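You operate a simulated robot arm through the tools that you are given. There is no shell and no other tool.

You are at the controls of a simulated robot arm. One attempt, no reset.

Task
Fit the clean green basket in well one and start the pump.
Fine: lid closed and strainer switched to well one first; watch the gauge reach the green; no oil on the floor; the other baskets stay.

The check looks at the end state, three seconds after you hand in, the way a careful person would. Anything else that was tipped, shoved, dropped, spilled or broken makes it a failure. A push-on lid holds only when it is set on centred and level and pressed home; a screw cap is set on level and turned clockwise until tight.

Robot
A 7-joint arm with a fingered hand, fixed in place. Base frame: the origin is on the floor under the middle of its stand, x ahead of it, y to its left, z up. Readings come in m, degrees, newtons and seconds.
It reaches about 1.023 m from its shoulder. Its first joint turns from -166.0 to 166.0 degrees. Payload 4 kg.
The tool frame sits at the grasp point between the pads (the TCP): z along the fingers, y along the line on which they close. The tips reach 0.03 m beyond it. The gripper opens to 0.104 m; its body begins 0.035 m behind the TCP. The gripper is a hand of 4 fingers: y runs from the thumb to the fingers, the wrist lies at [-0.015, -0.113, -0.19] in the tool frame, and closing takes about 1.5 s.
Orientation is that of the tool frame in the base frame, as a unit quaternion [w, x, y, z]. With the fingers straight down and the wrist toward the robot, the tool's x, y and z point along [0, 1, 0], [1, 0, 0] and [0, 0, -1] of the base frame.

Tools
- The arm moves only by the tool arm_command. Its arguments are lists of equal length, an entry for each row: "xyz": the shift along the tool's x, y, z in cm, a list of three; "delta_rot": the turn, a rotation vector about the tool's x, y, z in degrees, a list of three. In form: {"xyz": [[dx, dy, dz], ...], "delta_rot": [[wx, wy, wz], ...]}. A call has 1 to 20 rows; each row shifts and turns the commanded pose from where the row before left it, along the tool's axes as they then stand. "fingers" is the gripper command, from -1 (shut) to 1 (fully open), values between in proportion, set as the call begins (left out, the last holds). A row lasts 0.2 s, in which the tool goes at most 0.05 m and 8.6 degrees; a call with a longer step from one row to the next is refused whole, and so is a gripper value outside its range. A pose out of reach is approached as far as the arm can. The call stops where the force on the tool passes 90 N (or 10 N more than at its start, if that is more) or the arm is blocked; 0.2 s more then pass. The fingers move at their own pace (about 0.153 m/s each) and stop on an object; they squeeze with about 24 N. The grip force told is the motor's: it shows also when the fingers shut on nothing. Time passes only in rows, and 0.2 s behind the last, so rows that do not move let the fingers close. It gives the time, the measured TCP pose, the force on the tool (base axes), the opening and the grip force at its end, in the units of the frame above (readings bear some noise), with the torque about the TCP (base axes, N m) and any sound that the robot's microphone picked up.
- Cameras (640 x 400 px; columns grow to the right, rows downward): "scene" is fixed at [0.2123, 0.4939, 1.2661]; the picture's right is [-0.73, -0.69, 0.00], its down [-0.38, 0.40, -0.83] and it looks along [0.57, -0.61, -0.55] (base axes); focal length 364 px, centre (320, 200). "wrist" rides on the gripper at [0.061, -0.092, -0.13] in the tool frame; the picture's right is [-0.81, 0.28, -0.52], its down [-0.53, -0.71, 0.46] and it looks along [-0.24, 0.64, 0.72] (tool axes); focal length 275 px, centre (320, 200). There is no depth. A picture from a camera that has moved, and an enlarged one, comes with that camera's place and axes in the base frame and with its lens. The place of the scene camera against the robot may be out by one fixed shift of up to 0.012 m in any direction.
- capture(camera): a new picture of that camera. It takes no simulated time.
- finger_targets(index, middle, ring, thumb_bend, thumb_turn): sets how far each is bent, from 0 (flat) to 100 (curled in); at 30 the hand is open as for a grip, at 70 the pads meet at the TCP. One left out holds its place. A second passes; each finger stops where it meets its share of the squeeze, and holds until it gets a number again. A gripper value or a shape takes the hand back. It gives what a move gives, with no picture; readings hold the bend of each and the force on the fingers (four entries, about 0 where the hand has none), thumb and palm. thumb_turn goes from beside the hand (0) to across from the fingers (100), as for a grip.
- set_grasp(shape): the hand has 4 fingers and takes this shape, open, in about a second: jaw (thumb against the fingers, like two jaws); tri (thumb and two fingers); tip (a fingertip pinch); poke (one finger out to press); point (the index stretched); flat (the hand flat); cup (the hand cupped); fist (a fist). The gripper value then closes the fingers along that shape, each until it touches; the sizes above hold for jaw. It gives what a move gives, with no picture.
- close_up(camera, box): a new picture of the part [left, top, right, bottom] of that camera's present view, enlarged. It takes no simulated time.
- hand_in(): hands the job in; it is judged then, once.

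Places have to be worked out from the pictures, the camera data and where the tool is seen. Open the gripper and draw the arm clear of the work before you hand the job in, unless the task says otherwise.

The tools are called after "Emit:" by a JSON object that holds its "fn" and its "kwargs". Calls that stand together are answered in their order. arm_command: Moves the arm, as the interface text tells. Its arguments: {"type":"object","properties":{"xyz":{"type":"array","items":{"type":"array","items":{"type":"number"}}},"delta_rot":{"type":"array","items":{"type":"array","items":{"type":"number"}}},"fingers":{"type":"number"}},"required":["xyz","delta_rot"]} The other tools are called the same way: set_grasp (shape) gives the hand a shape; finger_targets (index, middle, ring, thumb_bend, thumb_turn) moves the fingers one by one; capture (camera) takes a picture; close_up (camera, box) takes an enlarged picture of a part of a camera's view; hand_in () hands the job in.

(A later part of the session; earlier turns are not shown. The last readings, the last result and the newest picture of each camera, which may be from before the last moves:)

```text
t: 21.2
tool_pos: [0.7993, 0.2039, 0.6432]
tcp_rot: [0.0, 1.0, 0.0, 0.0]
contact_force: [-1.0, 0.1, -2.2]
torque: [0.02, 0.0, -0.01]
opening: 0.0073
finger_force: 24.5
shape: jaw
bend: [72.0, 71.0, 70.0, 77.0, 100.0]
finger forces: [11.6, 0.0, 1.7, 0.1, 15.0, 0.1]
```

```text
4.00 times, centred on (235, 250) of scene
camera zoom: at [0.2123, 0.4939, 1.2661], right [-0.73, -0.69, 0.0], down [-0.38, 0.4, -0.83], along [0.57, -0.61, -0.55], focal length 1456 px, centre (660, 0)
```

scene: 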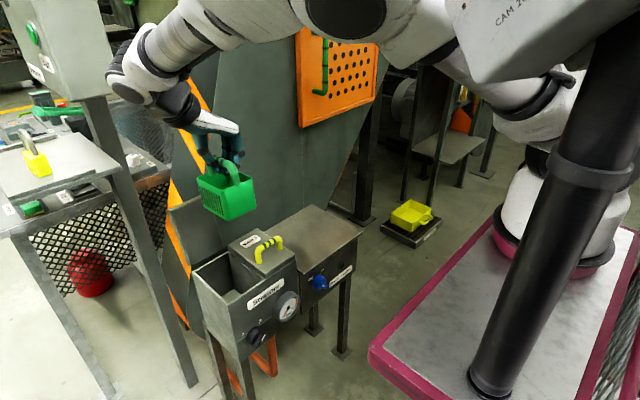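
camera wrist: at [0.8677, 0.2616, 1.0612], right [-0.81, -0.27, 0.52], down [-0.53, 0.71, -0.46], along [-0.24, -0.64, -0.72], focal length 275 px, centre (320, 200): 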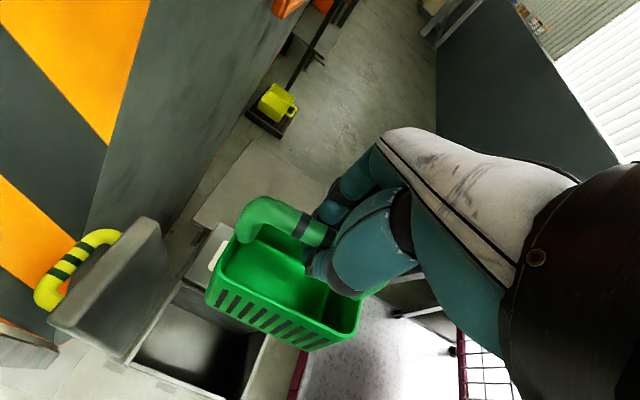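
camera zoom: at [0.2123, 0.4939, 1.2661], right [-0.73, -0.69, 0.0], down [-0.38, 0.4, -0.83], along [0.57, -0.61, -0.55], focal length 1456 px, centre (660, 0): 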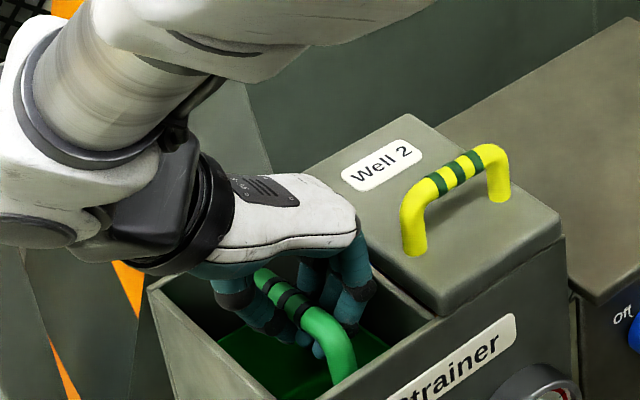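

Still hanging free. I'll keep lowering slowly, watching the force.

Emit:
{"fn": "arm_command", "kwargs": {"xyz": [[0, 0, 0.4], [0, 0, 0.4], [0, 0, 0]], "delta_rot": [[0, 0, 0], [0, 0, 0], [0, 0, 0]]}}

Emit:
{"fn": "close_up", "kwargs": {"camera": "scene", "box": [180, 200, 290, 300]}}

Emit:
{"fn": "close_up", "kwargs": {"camera": "wrist", "box": [100, 190, 400, 400]}}

```text
t: 22.0
tool_pos: [0.8, 0.2046, 0.6369]
tcp_rot: [0.0, 1.0, 0.0, 0.0]
contact_force: [-0.4, -0.4, -1.9]
torque: [-0.01, -0.02, 0.03]
opening: 0.0076
finger_force: 23.7
shape: jaw
bend: [72.0, 71.0, 70.0, 77.0, 100.0]
finger forces: [11.7, 0.1, 1.9, 0.1, 15.0, 0.0]
```

```text
4.00 times, centred on (235, 250) of scene
camera zoom: at [0.2123, 0.4939, 1.2661], right [-0.73, -0.69, 0.0], down [-0.38, 0.4, -0.83], along [0.57, -0.61, -0.55], focal length 1456 px, centre (660, 0)
```

zoom: 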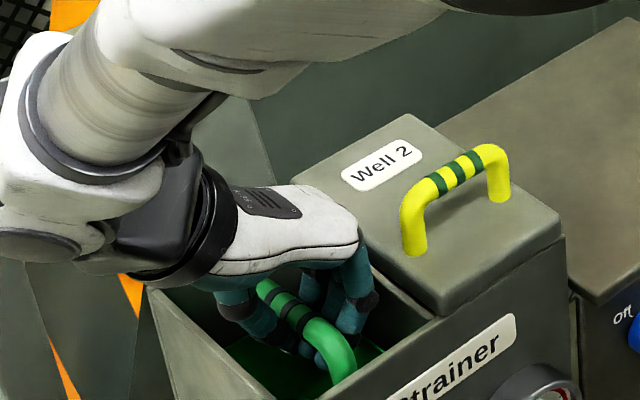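

```text
1.90 times, centred on (250, 295) of wrist
camera zoom: at [0.8589, 0.2959, 0.7652], right [-0.81, -0.27, 0.52], down [-0.53, 0.71, -0.46], along [-0.24, -0.64, -0.72], focal length 524 px, centre (453, 19)
```

zoom: 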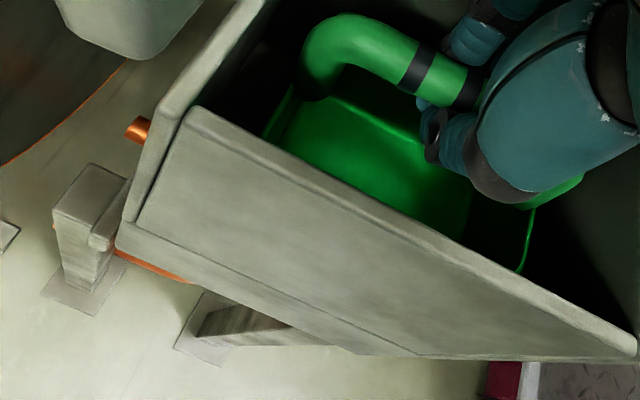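

Handle bar is at about z=0.641, so the bottom should be about 1 cm above the well floor. I'll continue in small steps.

Emit:
{"fn": "arm_command", "kwargs": {"xyz": [[0, 0, 0.3], [0, 0, 0.3], [0, 0, 0]], "delta_rot": [[0, 0, 0], [0, 0, 0], [0, 0, 0]]}}

```text
t: 22.8
tool_pos: [0.7982, 0.2049, 0.6298]
tcp_rot: [0.0, 1.0, -0.001, 0.0]
contact_force: [0.3, 0.8, -1.0]
torque: [0.01, -0.03, 0.0]
opening: 0.0073
finger_force: 24.1
shape: jaw
bend: [72.0, 71.0, 70.0, 77.0, 100.0]
finger forces: [11.5, 0.1, 1.8, 0.0, 15.0, 0.1]
```

Still free; another 6 mm.

Emit:
{"fn": "arm_command", "kwargs": {"xyz": [[0, 0, 0.3], [0, 0, 0.3], [0, 0, 0]], "delta_rot": [[0, 0, 0], [0, 0, 0], [0, 0, 0]]}}

Emit:
{"fn": "close_up", "kwargs": {"camera": "scene", "box": [180, 200, 290, 300]}}

Emit:
{"fn": "close_up", "kwargs": {"camera": "wrist", "box": [100, 190, 400, 400]}}

```text
t: 23.6
tool_pos: [0.8, 0.2055, 0.6247]
tcp_rot: [0.0, 1.0, -0.001, 0.0]
contact_force: [-0.3, -0.1, 1.5]
torque: [0.02, -0.01, 0.01]
opening: 0.0071
finger_force: 24.4
shape: jaw
bend: [72.0, 71.0, 70.0, 78.0, 100.0]
finger forces: [3.9, 0.1, 1.8, 0.1, 0.0, 0.0]
```

```text
4.00 times, centred on (235, 250) of scene
camera zoom: at [0.2123, 0.4939, 1.2661], right [-0.73, -0.69, 0.0], down [-0.38, 0.4, -0.83], along [0.57, -0.61, -0.55], focal length 1456 px, centre (660, 0)
```

zoom: 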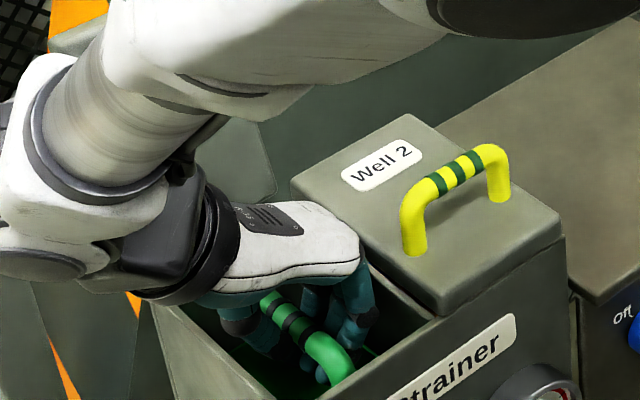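

```text
1.90 times, centred on (250, 295) of wrist
camera zoom: at [0.8587, 0.2967, 0.7538], right [-0.81, -0.27, 0.52], down [-0.53, 0.71, -0.46], along [-0.24, -0.64, -0.73], focal length 524 px, centre (453, 19)
```

zoom: 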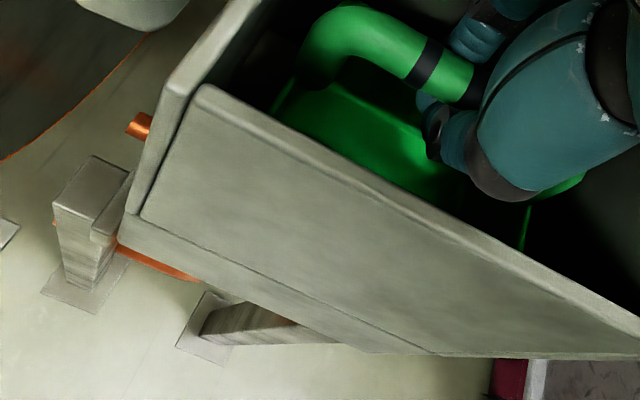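

Vertical force has flipped sign and the thumb load went to zero: the basket is standing on the well floor. I'll open the fingers just enough to release the bar.

Emit:
{"fn": "arm_command", "kwargs": {"xyz": [[0, 0, 0], [0, 0, 0], [0, 0, 0], [0, 0, 0]], "delta_rot": [[0, 0, 0], [0, 0, 0], [0, 0, 0], [0, 0, 0]], "fingers": -0.45}}

Emit:
{"fn": "close_up", "kwargs": {"camera": "scene", "box": [180, 200, 290, 300]}}

Emit:
{"fn": "close_up", "kwargs": {"camera": "wrist", "box": [100, 190, 400, 400]}}

```text
t: 24.6
tool_pos: [0.7987, 0.2068, 0.6244]
tcp_rot: [-0.001, 1.0, 0.0, 0.0]
contact_force: [-1.1, 13.9, -5.4]
torque: [0.04, -0.05, -0.3]
opening: 0.0238
finger_force: 0.2
shape: jaw
bend: [74.0, 73.0, 54.0, 75.0, 100.0]
finger forces: [0.0, 14.7, 3.6, 0.0, 4.3, 0.0]
```

```text
4.00 times, centred on (235, 250) of scene
camera zoom: at [0.2123, 0.4939, 1.2661], right [-0.73, -0.69, 0.0], down [-0.38, 0.4, -0.83], along [0.57, -0.61, -0.55], focal length 1456 px, centre (660, 0)
```

zoom: 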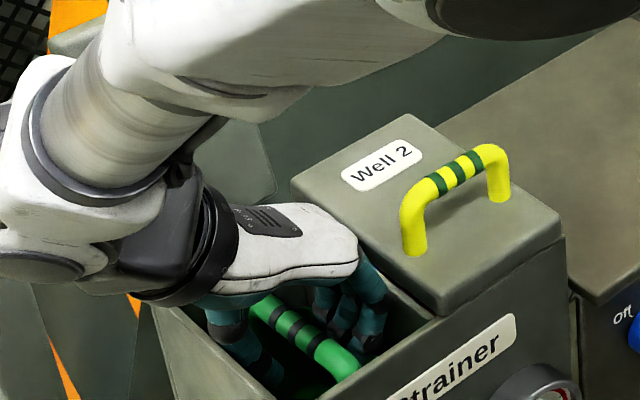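

```text
1.90 times, centred on (250, 295) of wrist
camera zoom: at [0.8583, 0.298, 0.7536], right [-0.81, -0.28, 0.52], down [-0.53, 0.71, -0.45], along [-0.24, -0.64, -0.73], focal length 524 px, centre (453, 19)
```

zoom: 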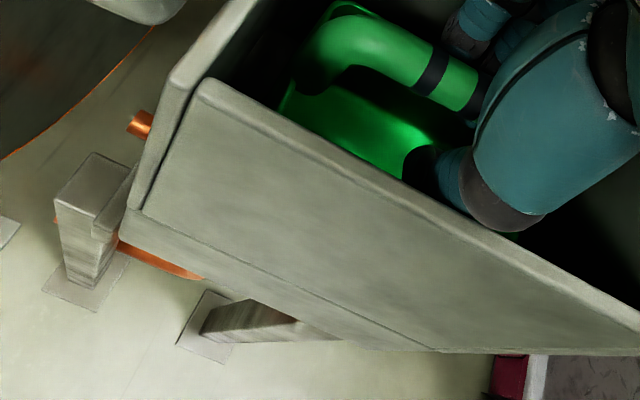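

The fingers are touching the divider (force +14 N in y), so they can't open further here. I'll take a closer look at how the fingers sit around the bar before lifting off.

Emit:
{"fn": "close_up", "kwargs": {"camera": "scene", "box": [215, 255, 287, 300]}}

Emit:
{"fn": "close_up", "kwargs": {"camera": "wrist", "box": [240, 180, 400, 320]}}

```text
8.89 times, centred on (251, 278) of scene
camera zoom: at [0.2123, 0.4939, 1.2661], right [-0.73, -0.69, 0.0], down [-0.38, 0.4, -0.83], along [0.57, -0.61, -0.55], focal length 3236 px, centre (933, -489)
```

zoom: 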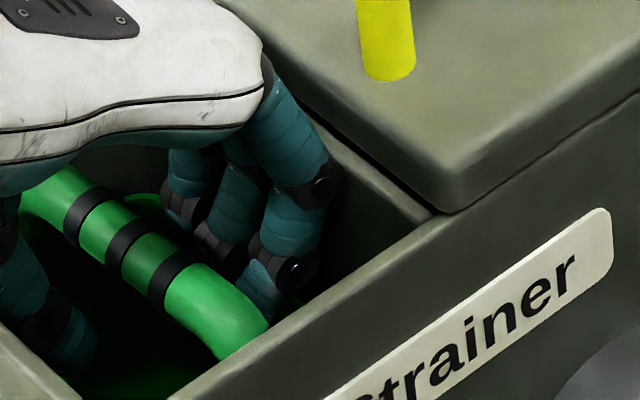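

```text
2.86 times, centred on (320, 250) of wrist
camera zoom: at [0.8583, 0.298, 0.7536], right [-0.81, -0.28, 0.52], down [-0.53, 0.71, -0.45], along [-0.24, -0.64, -0.73], focal length 786 px, centre (320, 57)
```

zoom: 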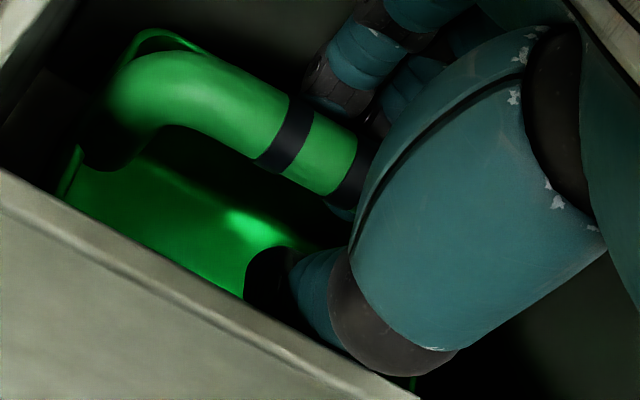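

The bar looks free on both sides. I'll lift a few millimetres and check whether the basket stays down.

Emit:
{"fn": "arm_command", "kwargs": {"xyz": [[0, 0, -0.4], [0, 0, -0.4], [0, 0, 0]], "delta_rot": [[0, 0, 0], [0, 0, 0], [0, 0, 0]]}}

Emit:
{"fn": "close_up", "kwargs": {"camera": "scene", "box": [215, 255, 287, 300]}}

Emit:
{"fn": "close_up", "kwargs": {"camera": "wrist", "box": [240, 180, 400, 320]}}

```text
t: 25.4
tool_pos: [0.7987, 0.2046, 0.6317]
tcp_rot: [0.001, 1.0, 0.0, 0.001]
contact_force: [0.3, 17.5, -3.3]
torque: [-0.09, -0.03, -0.16]
opening: 0.0252
finger_force: 0.1
shape: jaw
bend: [74.0, 73.0, 53.0, 74.0, 100.0]
finger forces: [0.0, 17.8, 0.0, 0.0, 0.0, 0.0]
```

```text
8.89 times, centred on (251, 278) of scene
camera zoom: at [0.2123, 0.4939, 1.2661], right [-0.73, -0.69, 0.0], down [-0.38, 0.4, -0.83], along [0.57, -0.61, -0.55], focal length 3236 px, centre (933, -489)
```

zoom: 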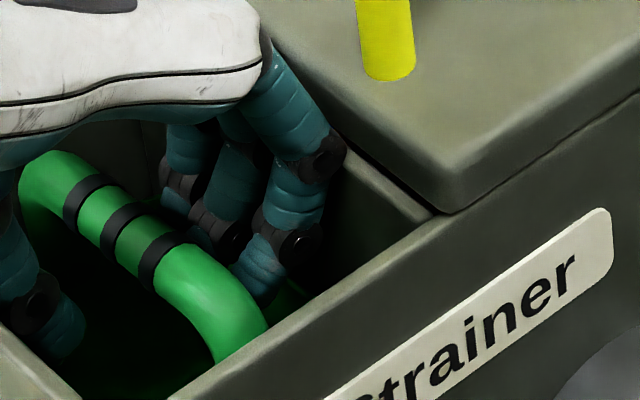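

```text
2.86 times, centred on (320, 250) of wrist
camera zoom: at [0.8582, 0.2974, 0.7617], right [-0.81, -0.28, 0.52], down [-0.53, 0.71, -0.46], along [-0.24, -0.64, -0.72], focal length 786 px, centre (320, 57)
```

zoom: 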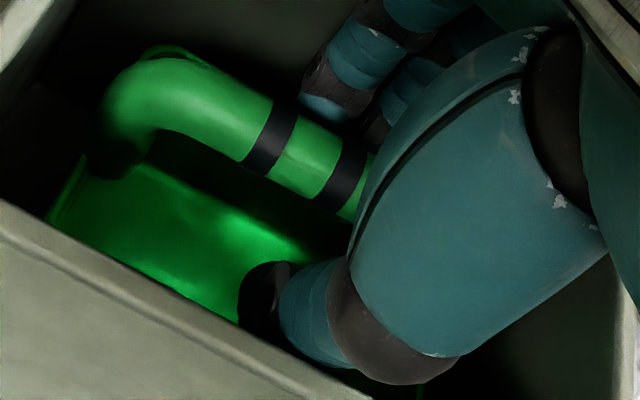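

The basket stays put and the bar is clear of thumb and fingers. I'll ease the hand 3 mm off the divider and lift straight out.

Emit:
{"fn": "arm_command", "kwargs": {"xyz": [[0, -0.3, -0.3], [0, 0, -0.7], [0, 0, -1], [0, 0, 0]], "delta_rot": [[0, 0, 0], [0, 0, 0], [0, 0, 0], [0, 0, 0]]}}

Emit:
{"fn": "close_up", "kwargs": {"camera": "scene", "box": [200, 235, 296, 300]}}

Emit:
{"fn": "close_up", "kwargs": {"camera": "wrist", "box": [240, 180, 400, 320]}}

```text
t: 26.4
tool_pos: [0.8001, 0.2072, 0.6523]
tcp_rot: [0.0, 1.0, -0.001, 0.001]
contact_force: [-0.8, 1.7, 0.2]
torque: [0.0, 0.04, -0.01]
opening: 0.028
finger_force: 0.1
shape: jaw
bend: [74.0, 57.0, 53.0, 74.0, 100.0]
finger forces: [0.2, 2.2, 0.1, 0.0, 0.0, 0.1]
```

```text
6.15 times, centred on (248, 268) of scene
camera zoom: at [0.2123, 0.4939, 1.2661], right [-0.73, -0.69, 0.0], down [-0.38, 0.4, -0.83], along [0.57, -0.61, -0.55], focal length 2240 px, centre (763, -215)
```

zoom: 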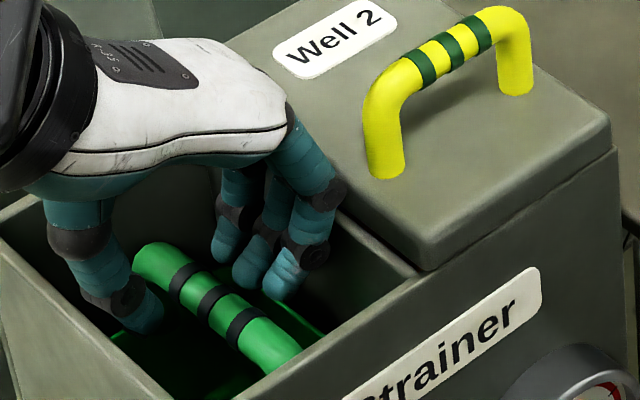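

```text
2.86 times, centred on (320, 250) of wrist
camera zoom: at [0.8596, 0.2986, 0.7815], right [-0.81, -0.27, 0.52], down [-0.53, 0.71, -0.46], along [-0.24, -0.64, -0.72], focal length 786 px, centre (320, 57)
```

zoom: 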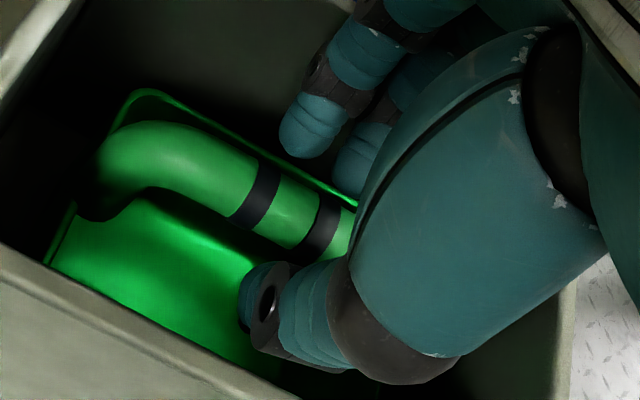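

Clear of the bar and nearly force-free. I'll lift out to z≈0.85 and inspect how the basket sits.

Emit:
{"fn": "arm_command", "kwargs": {"xyz": [[0, 0, -1.5], [0, 0, -2.5], [0, 0, -4], [0, 0, -4], [0, 0, -4], [0, 0, -4], [0, 0, 0]], "delta_rot": [[0, 0, 0], [0, 0, 0], [0, 0, 0], [0, 0, 0], [0, 0, 0], [0, 0, 0], [0, 0, 0]]}}

Emit:
{"fn": "close_up", "kwargs": {"camera": "scene", "box": [170, 180, 330, 300]}}

Emit:
{"fn": "capture", "kwargs": {"camera": "wrist"}}

```text
t: 28.0
tool_pos: [0.8008, 0.2064, 0.8507]
tcp_rot: [0.0, 1.0, 0.0, 0.0]
contact_force: [0.5, 0.4, -0.3]
torque: [0.01, 0.02, 0.01]
opening: 0.0286
finger_force: 0.1
shape: jaw
bend: [74.0, 55.0, 53.0, 74.0, 100.0]
finger forces: [0.0, 0.0, 0.0, 0.0, 0.0, 0.0]
```

```text
3.33 times, centred on (250, 240) of scene
camera zoom: at [0.2123, 0.4939, 1.2661], right [-0.73, -0.69, 0.0], down [-0.38, 0.4, -0.83], along [0.57, -0.61, -0.55], focal length 1214 px, centre (553, 67)
```

zoom: 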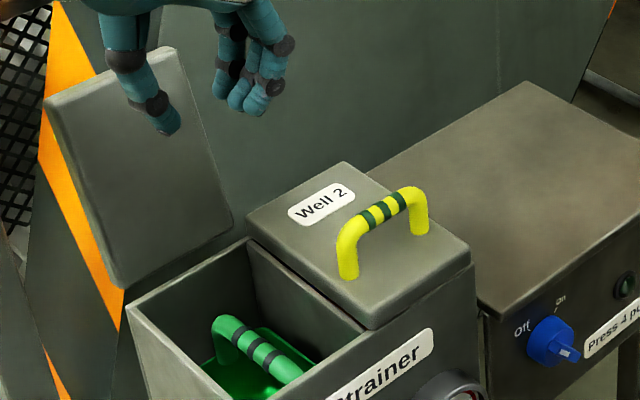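

```text
taken
camera wrist: at [0.8592, 0.2982, 0.9809], right [-0.81, -0.27, 0.52], down [-0.53, 0.71, -0.46], along [-0.24, -0.64, -0.72], focal length 275 px, centre (320, 200)
```

wrist: 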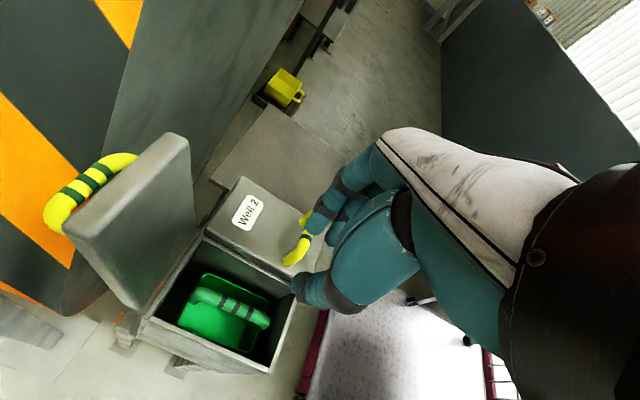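

Emit:
{"fn": "close_up", "kwargs": {"camera": "wrist", "box": [130, 220, 320, 390]}}

Emit:
{"fn": "close_up", "kwargs": {"camera": "wrist", "box": [20, 110, 240, 330]}}

Emit:
{"fn": "close_up", "kwargs": {"camera": "scene", "box": [200, 235, 296, 300]}}

```text
2.35 times, centred on (225, 305) of wrist
camera zoom: at [0.8592, 0.2982, 0.9809], right [-0.81, -0.27, 0.52], down [-0.53, 0.71, -0.46], along [-0.24, -0.64, -0.72], focal length 648 px, centre (544, -47)
```

zoom: 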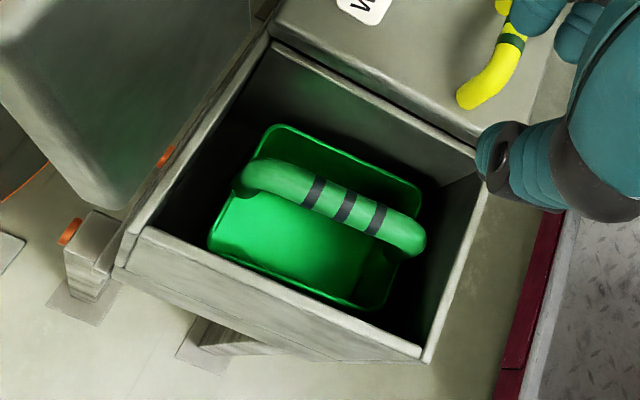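

```text
1.82 times, centred on (130, 220) of wrist
camera zoom: at [0.8592, 0.2982, 0.9809], right [-0.81, -0.27, 0.52], down [-0.53, 0.71, -0.46], along [-0.24, -0.64, -0.72], focal length 500 px, centre (666, 164)
```

zoom: 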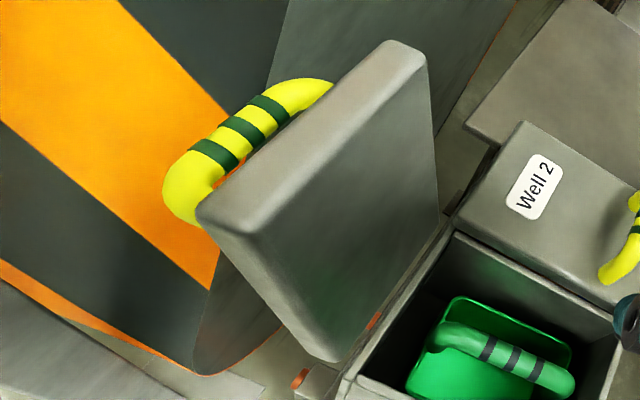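

```text
6.15 times, centred on (248, 268) of scene
camera zoom: at [0.2123, 0.4939, 1.2661], right [-0.73, -0.69, 0.0], down [-0.38, 0.4, -0.83], along [0.57, -0.61, -0.55], focal length 2240 px, centre (763, -215)
```

zoom: 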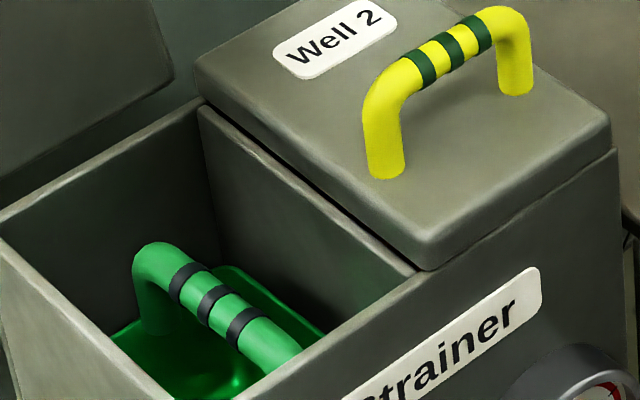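

The basket stands flat in well one, with the handle top (~0.635) just below the rim. Next is lid 1: its top edge is near x≈0.92, z≈0.80, leaning back toward the wall. I'll rise and yaw back so the fingers close along x.

Emit:
{"fn": "arm_command", "kwargs": {"xyz": [[0, 0, -4], [0, 0, -4], [0, 0, -4], [0, 0, 0], [0, 0, 0], [0, 0, 0], [0, 0, 0], [0, 0, 0], [0, 0, 0], [0, 0, 0], [0, 0, 0], [0, 0, 0], [0, 0, 0], [0, 0, 0], [0, 0, 0], [0, 0, 0]], "delta_rot": [[0, 0, 0], [0, 0, 0], [0, 0, 0], [0, 0, -7.5], [0, 0, -7.5], [0, 0, -7.5], [0, 0, -7.5], [0, 0, -7.5], [0, 0, -7.5], [0, 0, -7.5], [0, 0, -7.5], [0, 0, -7.5], [0, 0, -7.5], [0, 0, -7.5], [0, 0, -7.5], [0, 0, 0]], "fingers": 1}}

Emit:
{"fn": "capture", "kwargs": {"camera": "wrist"}}

Emit:
{"fn": "capture", "kwargs": {"camera": "scene"}}

```text
t: 31.4
tool_pos: [0.799, 0.207, 0.9708]
tcp_rot: [0.0, 0.707, 0.707, 0.0]
contact_force: [1.2, -0.1, -0.4]
torque: [-0.01, -0.01, -0.03]
opening: 0.1036
finger_force: 0.0
shape: jaw
bend: [30.0, 30.0, 30.0, 30.0, 98.0]
finger forces: [0.1, 0.1, 0.1, 0.1, 0.0, 0.0]
```

```text
taken
camera wrist: at [0.7051, 0.2683, 1.1011], right [0.28, -0.81, 0.52], down [-0.71, -0.53, -0.46], along [0.64, -0.24, -0.72], focal length 275 px, centre (320, 200)
```

wrist: 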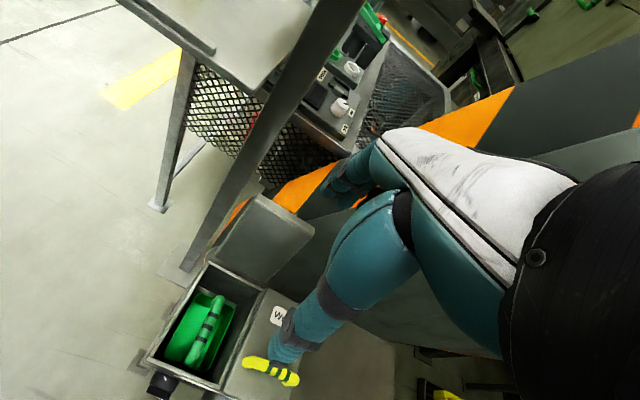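

```text
taken
```

scene: 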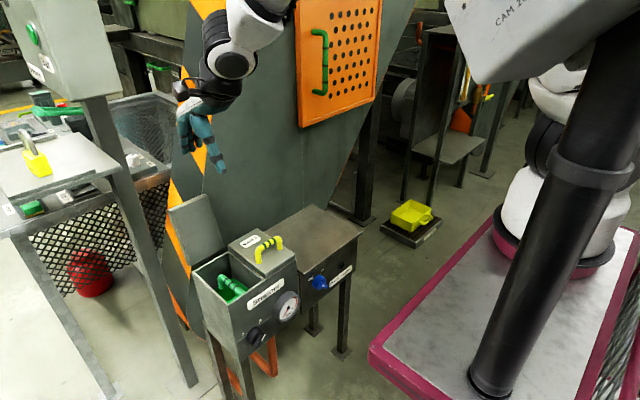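

I'll zoom on the lid from this angle and from the scene camera to fix its pose.

Emit:
{"fn": "close_up", "kwargs": {"camera": "wrist", "box": [180, 170, 340, 300]}}

Emit:
{"fn": "close_up", "kwargs": {"camera": "scene", "box": [155, 180, 251, 280]}}

```text
3.08 times, centred on (260, 235) of wrist
camera zoom: at [0.7051, 0.2683, 1.1011], right [0.28, -0.81, 0.52], down [-0.71, -0.53, -0.46], along [0.64, -0.24, -0.72], focal length 847 px, centre (505, 92)
```

zoom: 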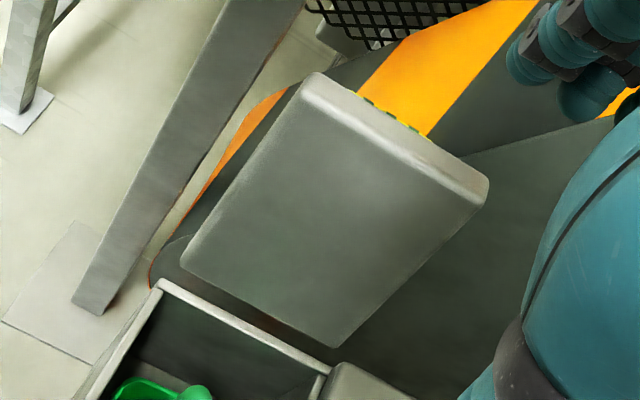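

```text
4.00 times, centred on (203, 230) of scene
camera zoom: at [0.2123, 0.4939, 1.2661], right [-0.73, -0.69, 0.0], down [-0.38, 0.4, -0.83], along [0.57, -0.61, -0.55], focal length 1456 px, centre (788, 80)
```

zoom: 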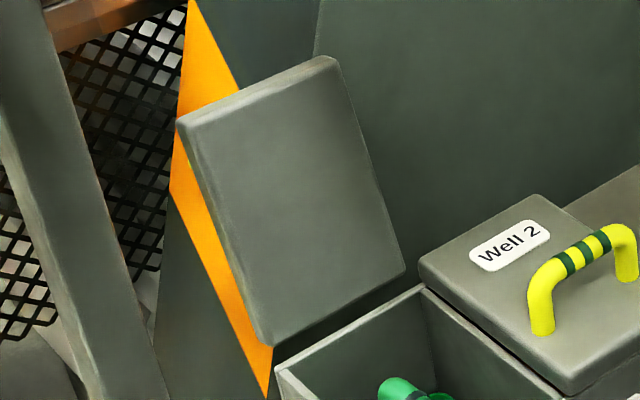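

Lid 1 stands about 101° open: top edge near (0.92, 0.15–0.25, 0.79), hinge near (0.88, 0.63), wall at x≈1.015. Before handling it, I'll test tilting the hand forward in free space, which also lets the wrist camera see the front panel.

Emit:
{"fn": "arm_command", "kwargs": {"xyz": [[0, -3, 0], [0, -3, 0], [0, 0, 0], [0, 0, 0], [0, 0, 0], [0, 0, 0], [0, 0, 0], [0, 0, 0], [0, 0, 0]], "delta_rot": [[0, 0, 0], [0, 0, 0], [-7.5, 0, 0], [-7.5, 0, 0], [-7.5, 0, 0], [-7.5, 0, 0], [-7.5, 0, 0], [-7.5, 0, 0], [0, 0, 0]]}}

Emit:
{"fn": "capture", "kwargs": {"camera": "wrist"}}

Emit:
{"fn": "capture", "kwargs": {"camera": "scene"}}

```text
t: 32.5
tool_pos: [0.7425, 0.2085, 1.032]
tcp_rot: [0.013, 0.714, 0.677, 0.179]
contact_force: [-0.8, -1.0, -1.3]
torque: [-0.01, 0.04, -0.05]
opening: 0.1037
finger_force: 0.1
shape: jaw
bend: [30.0, 30.0, 30.0, 30.0, 98.0]
finger forces: [0.0, 0.0, 0.0, 0.0, 0.0, 0.1]
stopped in row 5: the arm was blocked; the commanded pose is now the measured one
```

```text
taken
camera wrist: at [0.6178, 0.2472, 1.142], right [0.11, -0.93, 0.36], down [-0.57, -0.36, -0.74], along [0.81, -0.13, -0.57], focal length 275 px, centre (320, 200)
```

wrist: 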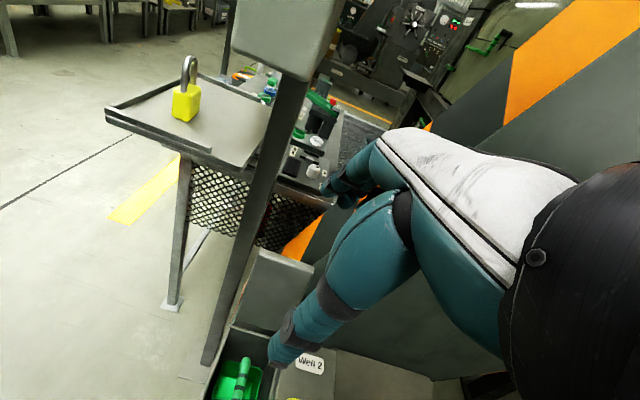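

```text
taken
```

scene: 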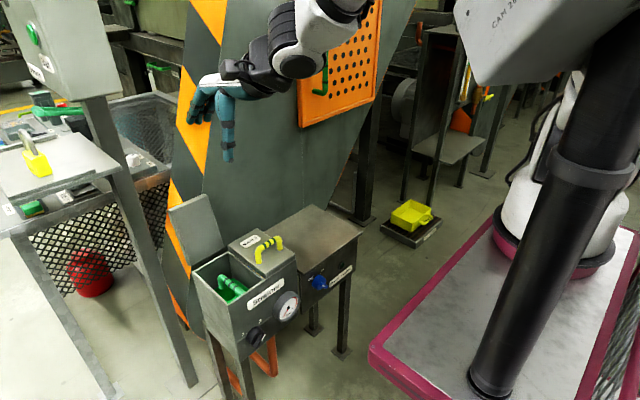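

The tilt was blocked up here because the wrist is too near the shoulder, and the hand ended slightly twisted. I'll restore the straight-down orientation, move forward and lower, and try tilting where there is more room.

Emit:
{"fn": "arm_command", "kwargs": {"xyz": [[0, 1, 0], [0, 1, 0], [0, 1, 0], [0, 0, 0], [0, 0, 4], [0, 0, 4], [0, 0, 4], [0, 0, 4], [0, 0, 0]], "delta_rot": [[5.2, -4.5, -1.0], [5.2, -4.5, -1.0], [5.2, -4.5, -1.0], [0, 0, 0], [0, 0, 0], [0, 0, 0], [0, 0, 0], [0, 0, 0], [0, 0, 0]]}}

```text
t: 34.5
tool_pos: [0.7706, 0.2101, 0.8712]
tcp_rot: [0.002, 0.706, 0.708, -0.003]
contact_force: [-0.2, -0.6, 1.0]
torque: [0.03, -0.01, 0.0]
opening: 0.1041
finger_force: 0.1
shape: jaw
bend: [30.0, 30.0, 30.0, 30.0, 98.0]
finger forces: [0.0, 0.1, 0.0, 0.0, 0.0, 0.0]
```

Orientation is straight down again at z=0.87. I'll lower to about 0.80 and tilt forward in steps.

Emit:
{"fn": "arm_command", "kwargs": {"xyz": [[0, 0, 3.5], [0, 0, 3.5], [0, 0, 0], [0, 0, 0], [0, 0, 0], [0, 0, 0], [0, 0, 0]], "delta_rot": [[0, 0, 0], [0, 0, 0], [-7.5, 0, 0], [-7.5, 0, 0], [-7.5, 0, 0], [-7.5, 0, 0], [0, 0, 0]]}}

Emit:
{"fn": "capture", "kwargs": {"camera": "wrist"}}

Emit:
{"fn": "capture", "kwargs": {"camera": "scene"}}

```text
t: 36.3
tool_pos: [0.7938, 0.1603, 0.7997]
tcp_rot: [0.196, 0.711, 0.654, 0.169]
contact_force: [1.7, -3.3, -3.2]
torque: [0.2, -0.06, 0.18]
opening: 0.1039
finger_force: 0.1
shape: jaw
bend: [30.0, 30.0, 30.0, 30.0, 98.0]
finger forces: [0.1, 0.1, 0.0, 0.0, 0.0, 0.0]
stopped in row 7: the arm was blocked; the commanded pose is now the measured one
```

```text
taken
camera wrist: at [0.6546, 0.2353, 0.8647], right [-0.09, -0.8, 0.6], down [-0.44, -0.51, -0.74], along [0.9, -0.33, -0.3], focal length 275 px, centre (320, 200)
```

wrist: 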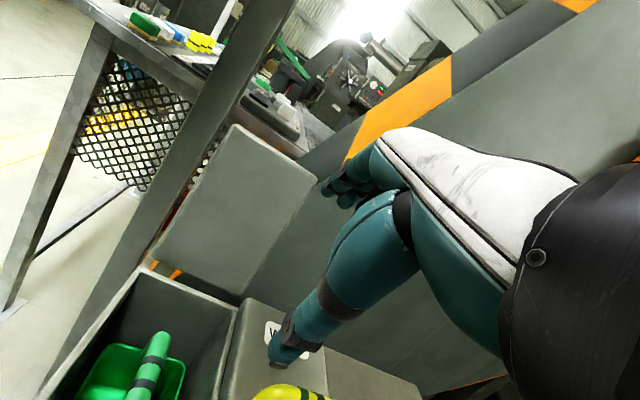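

```text
taken
```

scene: 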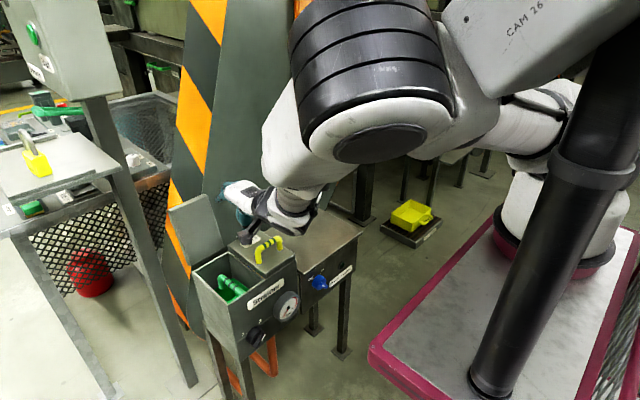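

The arm was blocked again and drifted sideways. I'll check what it is near before moving anything.

Emit:
{"fn": "close_up", "kwargs": {"camera": "scene", "box": [190, 140, 370, 290]}}

Emit:
{"fn": "close_up", "kwargs": {"camera": "wrist", "box": [60, 200, 380, 400]}}

```text
2.67 times, centred on (280, 215) of scene
camera zoom: at [0.2123, 0.4939, 1.2661], right [-0.73, -0.69, 0.0], down [-0.38, 0.4, -0.83], along [0.57, -0.61, -0.55], focal length 971 px, centre (427, 160)
```

zoom: 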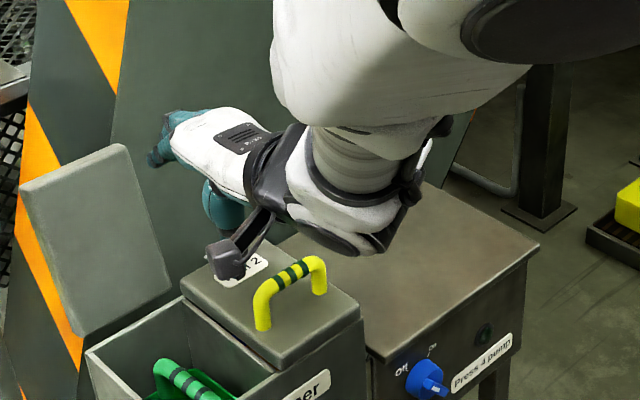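

```text
2.00 times, centred on (220, 300) of wrist
camera zoom: at [0.6546, 0.2353, 0.8647], right [-0.09, -0.8, 0.6], down [-0.44, -0.51, -0.74], along [0.9, -0.33, -0.3], focal length 551 px, centre (520, 0)
```

zoom: 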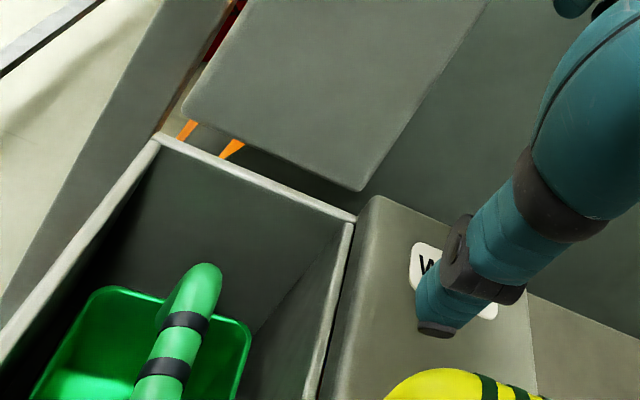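

Nothing is touching; it is a joint/arm-fold limit, so tilting forward here is not practical. A straight-down hand can do the lid: fingers behind it, thumb in front as a cage. I'll restore the straight-down orientation first.

Emit:
{"fn": "arm_command", "kwargs": {"xyz": [[0, 0, -1], [0, 0, -1], [0, 0, -1], [0, 0, -1], [0, 0, 0]], "delta_rot": [[7.5, 0.55, -1.17], [7.5, 0.55, -1.17], [7.5, 0.55, -1.17], [7.5, 0.55, -1.17], [0, 0, 0]]}}

Emit:
{"fn": "capture", "kwargs": {"camera": "scene"}}

```text
t: 37.5
tool_pos: [0.7825, 0.1624, 0.8378]
tcp_rot: [0.0, 0.706, 0.708, 0.0]
contact_force: [-0.6, 0.1, 0.0]
torque: [0.0, 0.0, -0.04]
opening: 0.104
finger_force: 0.1
shape: jaw
bend: [30.0, 30.0, 30.0, 30.0, 98.0]
finger forces: [0.1, 0.0, 0.0, 0.1, 0.1, 0.0]
```

```text
taken
```

scene: 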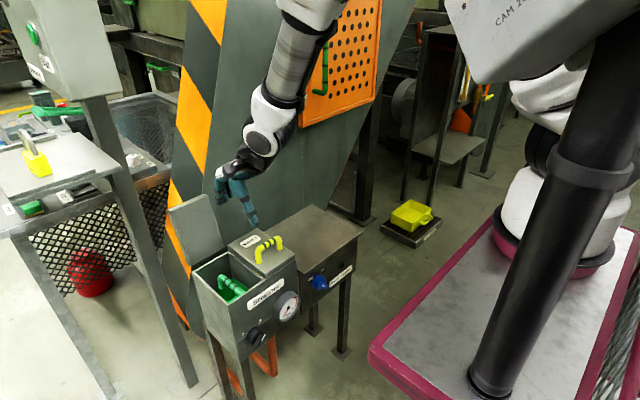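

Straight down again. I'll rise to z≈0.90, move over the lid's top edge (x≈0.90, y≈0.204) and check before lowering around it.

Emit:
{"fn": "arm_command", "kwargs": {"xyz": [[0, 0, -3], [0, 0, -3], [1.4, 4, 0], [1.4, 4, 0], [1.4, 3.75, 0], [0, 0, 0], [0, 0, 0]], "delta_rot": [[0, 0, 0], [0, 0, 0], [0, 0, 0], [0, 0, 0], [0, 0, 0], [0, 0, 0], [0, 0, 0]], "fingers": 1}}

Emit:
{"fn": "capture", "kwargs": {"camera": "wrist"}}

Emit:
{"fn": "close_up", "kwargs": {"camera": "scene", "box": [140, 110, 300, 250]}}

```text
t: 39.1
tool_pos: [0.9007, 0.2037, 0.8972]
tcp_rot: [0.0, 0.706, 0.708, -0.001]
contact_force: [-0.4, 0.8, -0.7]
torque: [-0.02, -0.01, 0.01]
opening: 0.104
finger_force: 0.2
shape: jaw
bend: [30.0, 30.0, 30.0, 30.0, 98.0]
finger forces: [0.1, 0.0, 0.0, 0.1, 0.0, 0.1]
```

```text
taken
camera wrist: at [0.8067, 0.2647, 1.0252], right [0.28, -0.81, 0.52], down [-0.71, -0.53, -0.46], along [0.65, -0.24, -0.72], focal length 275 px, centre (320, 200)
```

wrist: 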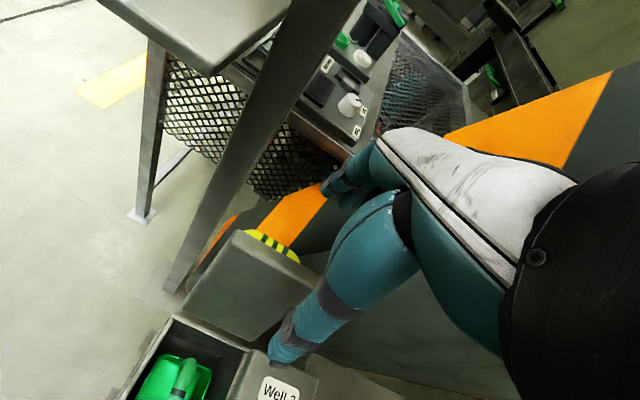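

```text
2.86 times, centred on (220, 180) of scene
camera zoom: at [0.2123, 0.4939, 1.2661], right [-0.73, -0.69, 0.0], down [-0.38, 0.4, -0.83], along [0.57, -0.61, -0.55], focal length 1040 px, centre (606, 257)
```

zoom: 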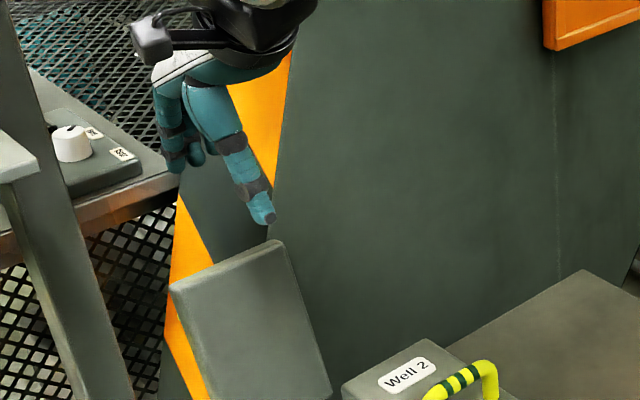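

Thumb tip and fingertips project where expected. I'll lower to z≈0.80 so the fingers sit behind the lid's top edge and the thumb in front.

Emit:
{"fn": "arm_command", "kwargs": {"xyz": [[0, 0, 3], [0, 0, 2.5], [0, 0, 2], [0, 0, 1.5], [0, 0, 0.7], [0, 0, 0]], "delta_rot": [[0, 0, 0], [0, 0, 0], [0, 0, 0], [0, 0, 0], [0, 0, 0], [0, 0, 0]]}}

Emit:
{"fn": "capture", "kwargs": {"camera": "wrist"}}

Emit:
{"fn": "close_up", "kwargs": {"camera": "scene", "box": [140, 140, 260, 240]}}

```text
t: 40.5
tool_pos: [0.9005, 0.2028, 0.8004]
tcp_rot: [0.0, 0.706, 0.708, 0.0]
contact_force: [0.9, -0.1, -0.1]
torque: [0.03, -0.02, -0.02]
opening: 0.1038
finger_force: 0.0
shape: jaw
bend: [30.0, 30.0, 30.0, 30.0, 98.0]
finger forces: [0.1, 0.1, 0.0, 0.0, 0.0, 0.1]
```

```text
taken
camera wrist: at [0.8064, 0.2645, 0.9297], right [0.28, -0.81, 0.52], down [-0.71, -0.53, -0.46], along [0.65, -0.24, -0.72], focal length 275 px, centre (320, 200)
```

wrist: 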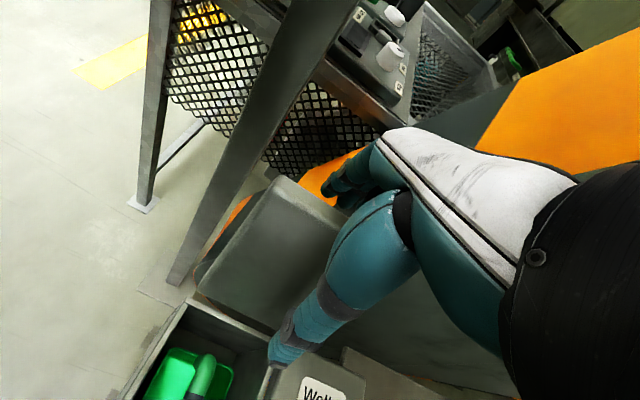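

```text
4.00 times, centred on (200, 190) of scene
camera zoom: at [0.2123, 0.4939, 1.2661], right [-0.73, -0.69, 0.0], down [-0.38, 0.4, -0.83], along [0.57, -0.61, -0.55], focal length 1456 px, centre (800, 240)
```

zoom: 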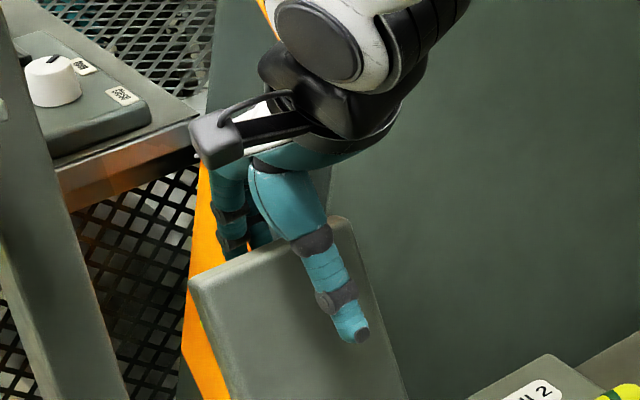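

Fingers are behind the lid top and thumb in front. I'll narrow the opening to ~5 cm and begin pulling the lid forward slowly.

Emit:
{"fn": "arm_command", "kwargs": {"xyz": [[0, 0, 0], [0, 0, 0], [0, 0, 0], [0, -0.7, 0], [0, -0.7, 0], [0, -0.7, 0], [0, 0, 0]], "delta_rot": [[0, 0, 0], [0, 0, 0], [0, 0, 0], [0, 0, 0], [0, 0, 0], [0, 0, 0], [0, 0, 0]], "fingers": 0.0}}

Emit:
{"fn": "close_up", "kwargs": {"camera": "scene", "box": [140, 140, 260, 240]}}

Emit:
{"fn": "capture", "kwargs": {"camera": "wrist"}}

```text
t: 42.1
tool_pos: [0.8785, 0.2027, 0.8005]
tcp_rot: [-0.001, 0.706, 0.708, 0.0]
contact_force: [0.0, -0.6, -0.4]
torque: [-0.01, -0.05, 0.0]
opening: 0.0529
finger_force: 0.1
shape: jaw
bend: [74.0, 44.0, 41.0, 69.0, 100.0]
finger forces: [0.2, 0.3, 0.1, 0.1, 0.0, 0.0]
```

```text
4.00 times, centred on (200, 190) of scene
camera zoom: at [0.2123, 0.4939, 1.2661], right [-0.73, -0.69, 0.0], down [-0.38, 0.4, -0.83], along [0.57, -0.61, -0.55], focal length 1456 px, centre (800, 240)
```

zoom: 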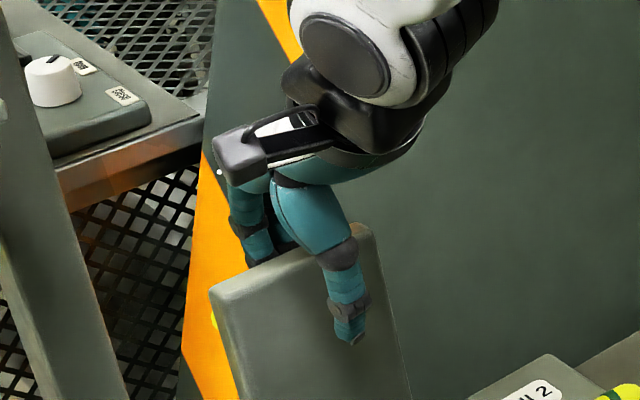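

```text
taken
camera wrist: at [0.7854, 0.2645, 0.9299], right [0.28, -0.81, 0.52], down [-0.71, -0.53, -0.46], along [0.65, -0.24, -0.72], focal length 275 px, centre (320, 200)
```

wrist: 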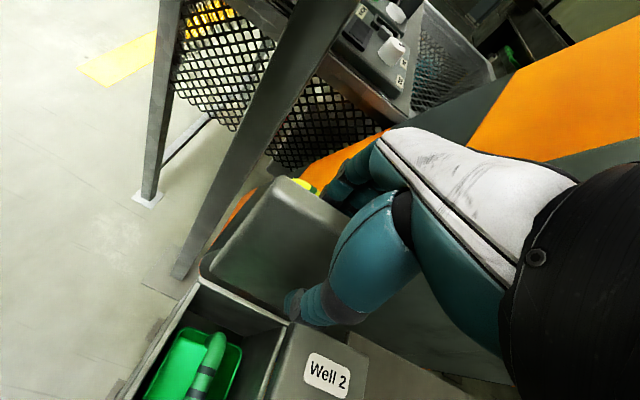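

The lid follows with almost no force, now near vertical. I'll keep pulling past the balance point.

Emit:
{"fn": "arm_command", "kwargs": {"xyz": [[0, -0.8, 0], [0, -0.8, 0], [0, -0.8, 0], [0, -0.8, 0], [0, -0.8, 0], [0, 0, 0]], "delta_rot": [[0, 0, 0], [0, 0, 0], [0, 0, 0], [0, 0, 0], [0, 0, 0], [0, 0, 0]]}}

Emit:
{"fn": "close_up", "kwargs": {"camera": "scene", "box": [150, 150, 270, 250]}}

Emit:
{"fn": "capture", "kwargs": {"camera": "wrist"}}

```text
t: 43.5
tool_pos: [0.8385, 0.2042, 0.801]
tcp_rot: [0.0, 0.707, 0.708, 0.0]
contact_force: [1.5, -0.1, 0.4]
torque: [0.0, -0.04, 0.0]
opening: 0.0527
finger_force: 0.1
shape: jaw
bend: [74.0, 44.0, 41.0, 69.0, 100.0]
finger forces: [0.3, 0.2, 0.0, 0.0, 0.0, 0.0]
```

```text
4.00 times, centred on (210, 200) of scene
camera zoom: at [0.2123, 0.4939, 1.2661], right [-0.73, -0.69, 0.0], down [-0.38, 0.4, -0.83], along [0.57, -0.61, -0.55], focal length 1456 px, centre (760, 200)
```

zoom: 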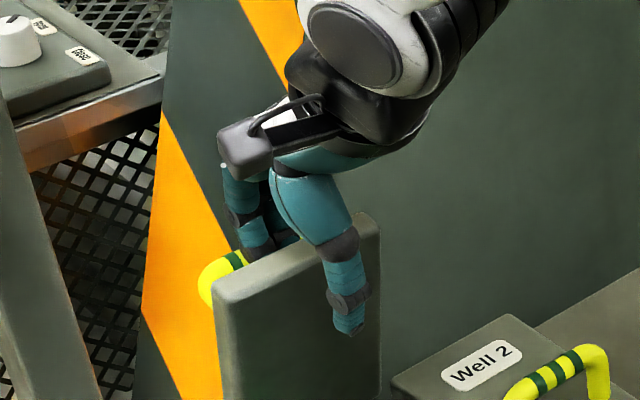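

```text
taken
camera wrist: at [0.7456, 0.2656, 0.9301], right [0.28, -0.81, 0.52], down [-0.71, -0.53, -0.46], along [0.65, -0.24, -0.72], focal length 275 px, centre (320, 200)
```

wrist: 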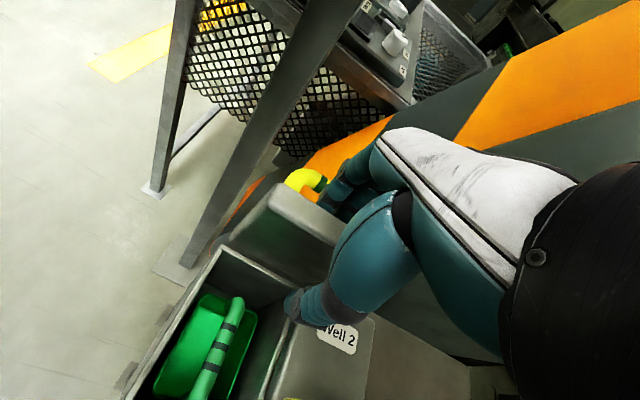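

Still leaning on the fingers. I'll continue forward a bit more so it tips over onto the thumb.

Emit:
{"fn": "arm_command", "kwargs": {"xyz": [[0, -0.8, 0], [0, -0.8, 0], [0, 0, 0]], "delta_rot": [[0, 0, 0], [0, 0, 0], [0, 0, 0]]}}

Emit:
{"fn": "close_up", "kwargs": {"camera": "scene", "box": [150, 150, 270, 250]}}

```text
t: 44.3
tool_pos: [0.823, 0.2036, 0.8006]
tcp_rot: [0.0, 0.707, 0.708, 0.001]
contact_force: [0.6, -0.1, -0.2]
torque: [0.03, 0.01, -0.03]
opening: 0.0527
finger_force: 0.0
shape: jaw
bend: [74.0, 44.0, 41.0, 69.0, 100.0]
finger forces: [0.1, 0.2, 0.0, 0.0, 0.0, 0.0]
```

```text
4.00 times, centred on (210, 200) of scene
camera zoom: at [0.2123, 0.4939, 1.2661], right [-0.73, -0.69, 0.0], down [-0.38, 0.4, -0.83], along [0.57, -0.61, -0.55], focal length 1456 px, centre (760, 200)
```

zoom: 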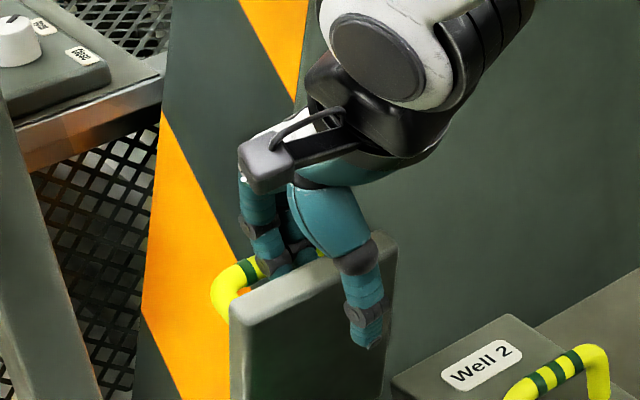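

The lid stands at about 66° and still leans on the fingers (hinge friction, or not past balance). I'll follow the arc forward and down.

Emit:
{"fn": "arm_command", "kwargs": {"xyz": [[0, -0.8, 0.4], [0, -0.8, 0.5], [0, -0.8, 0.6], [0, -0.8, 0.7], [0, 0, 0]], "delta_rot": [[0, 0, 0], [0, 0, 0], [0, 0, 0], [0, 0, 0], [0, 0, 0]]}}

Emit:
{"fn": "close_up", "kwargs": {"camera": "scene", "box": [160, 170, 280, 270]}}

Emit:
{"fn": "capture", "kwargs": {"camera": "wrist"}}

```text
t: 45.5
tool_pos: [0.7893, 0.2047, 0.7789]
tcp_rot: [0.002, 0.706, 0.708, 0.002]
contact_force: [-5.5, 2.2, 20.1]
torque: [-0.3, -0.94, -0.05]
opening: 0.0527
finger_force: 0.0
shape: jaw
bend: [74.0, 44.0, 43.0, 69.0, 100.0]
finger forces: [1.0, 20.9, 5.5, 0.0, 0.1, 0.0]
```

```text
4.00 times, centred on (220, 220) of scene
camera zoom: at [0.2123, 0.4939, 1.2661], right [-0.73, -0.69, 0.0], down [-0.38, 0.4, -0.83], along [0.57, -0.61, -0.55], focal length 1456 px, centre (720, 120)
```

zoom: 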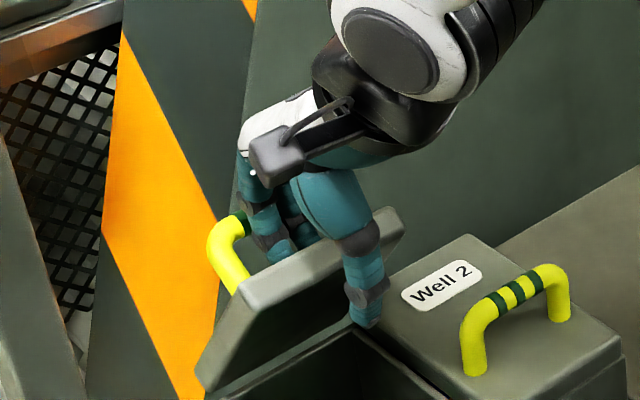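

```text
taken
camera wrist: at [0.697, 0.2661, 0.9086], right [0.28, -0.81, 0.52], down [-0.71, -0.53, -0.46], along [0.65, -0.24, -0.72], focal length 275 px, centre (320, 200)
```

wrist: 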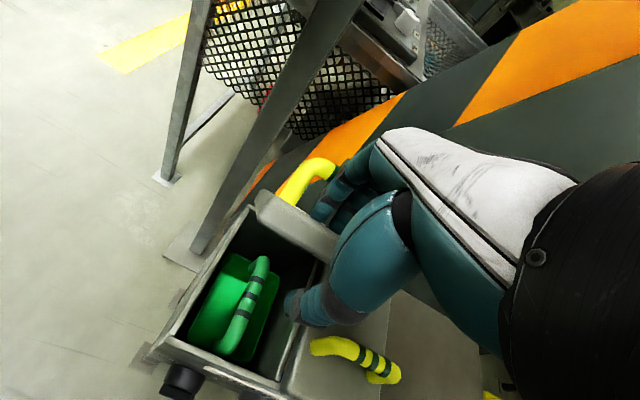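

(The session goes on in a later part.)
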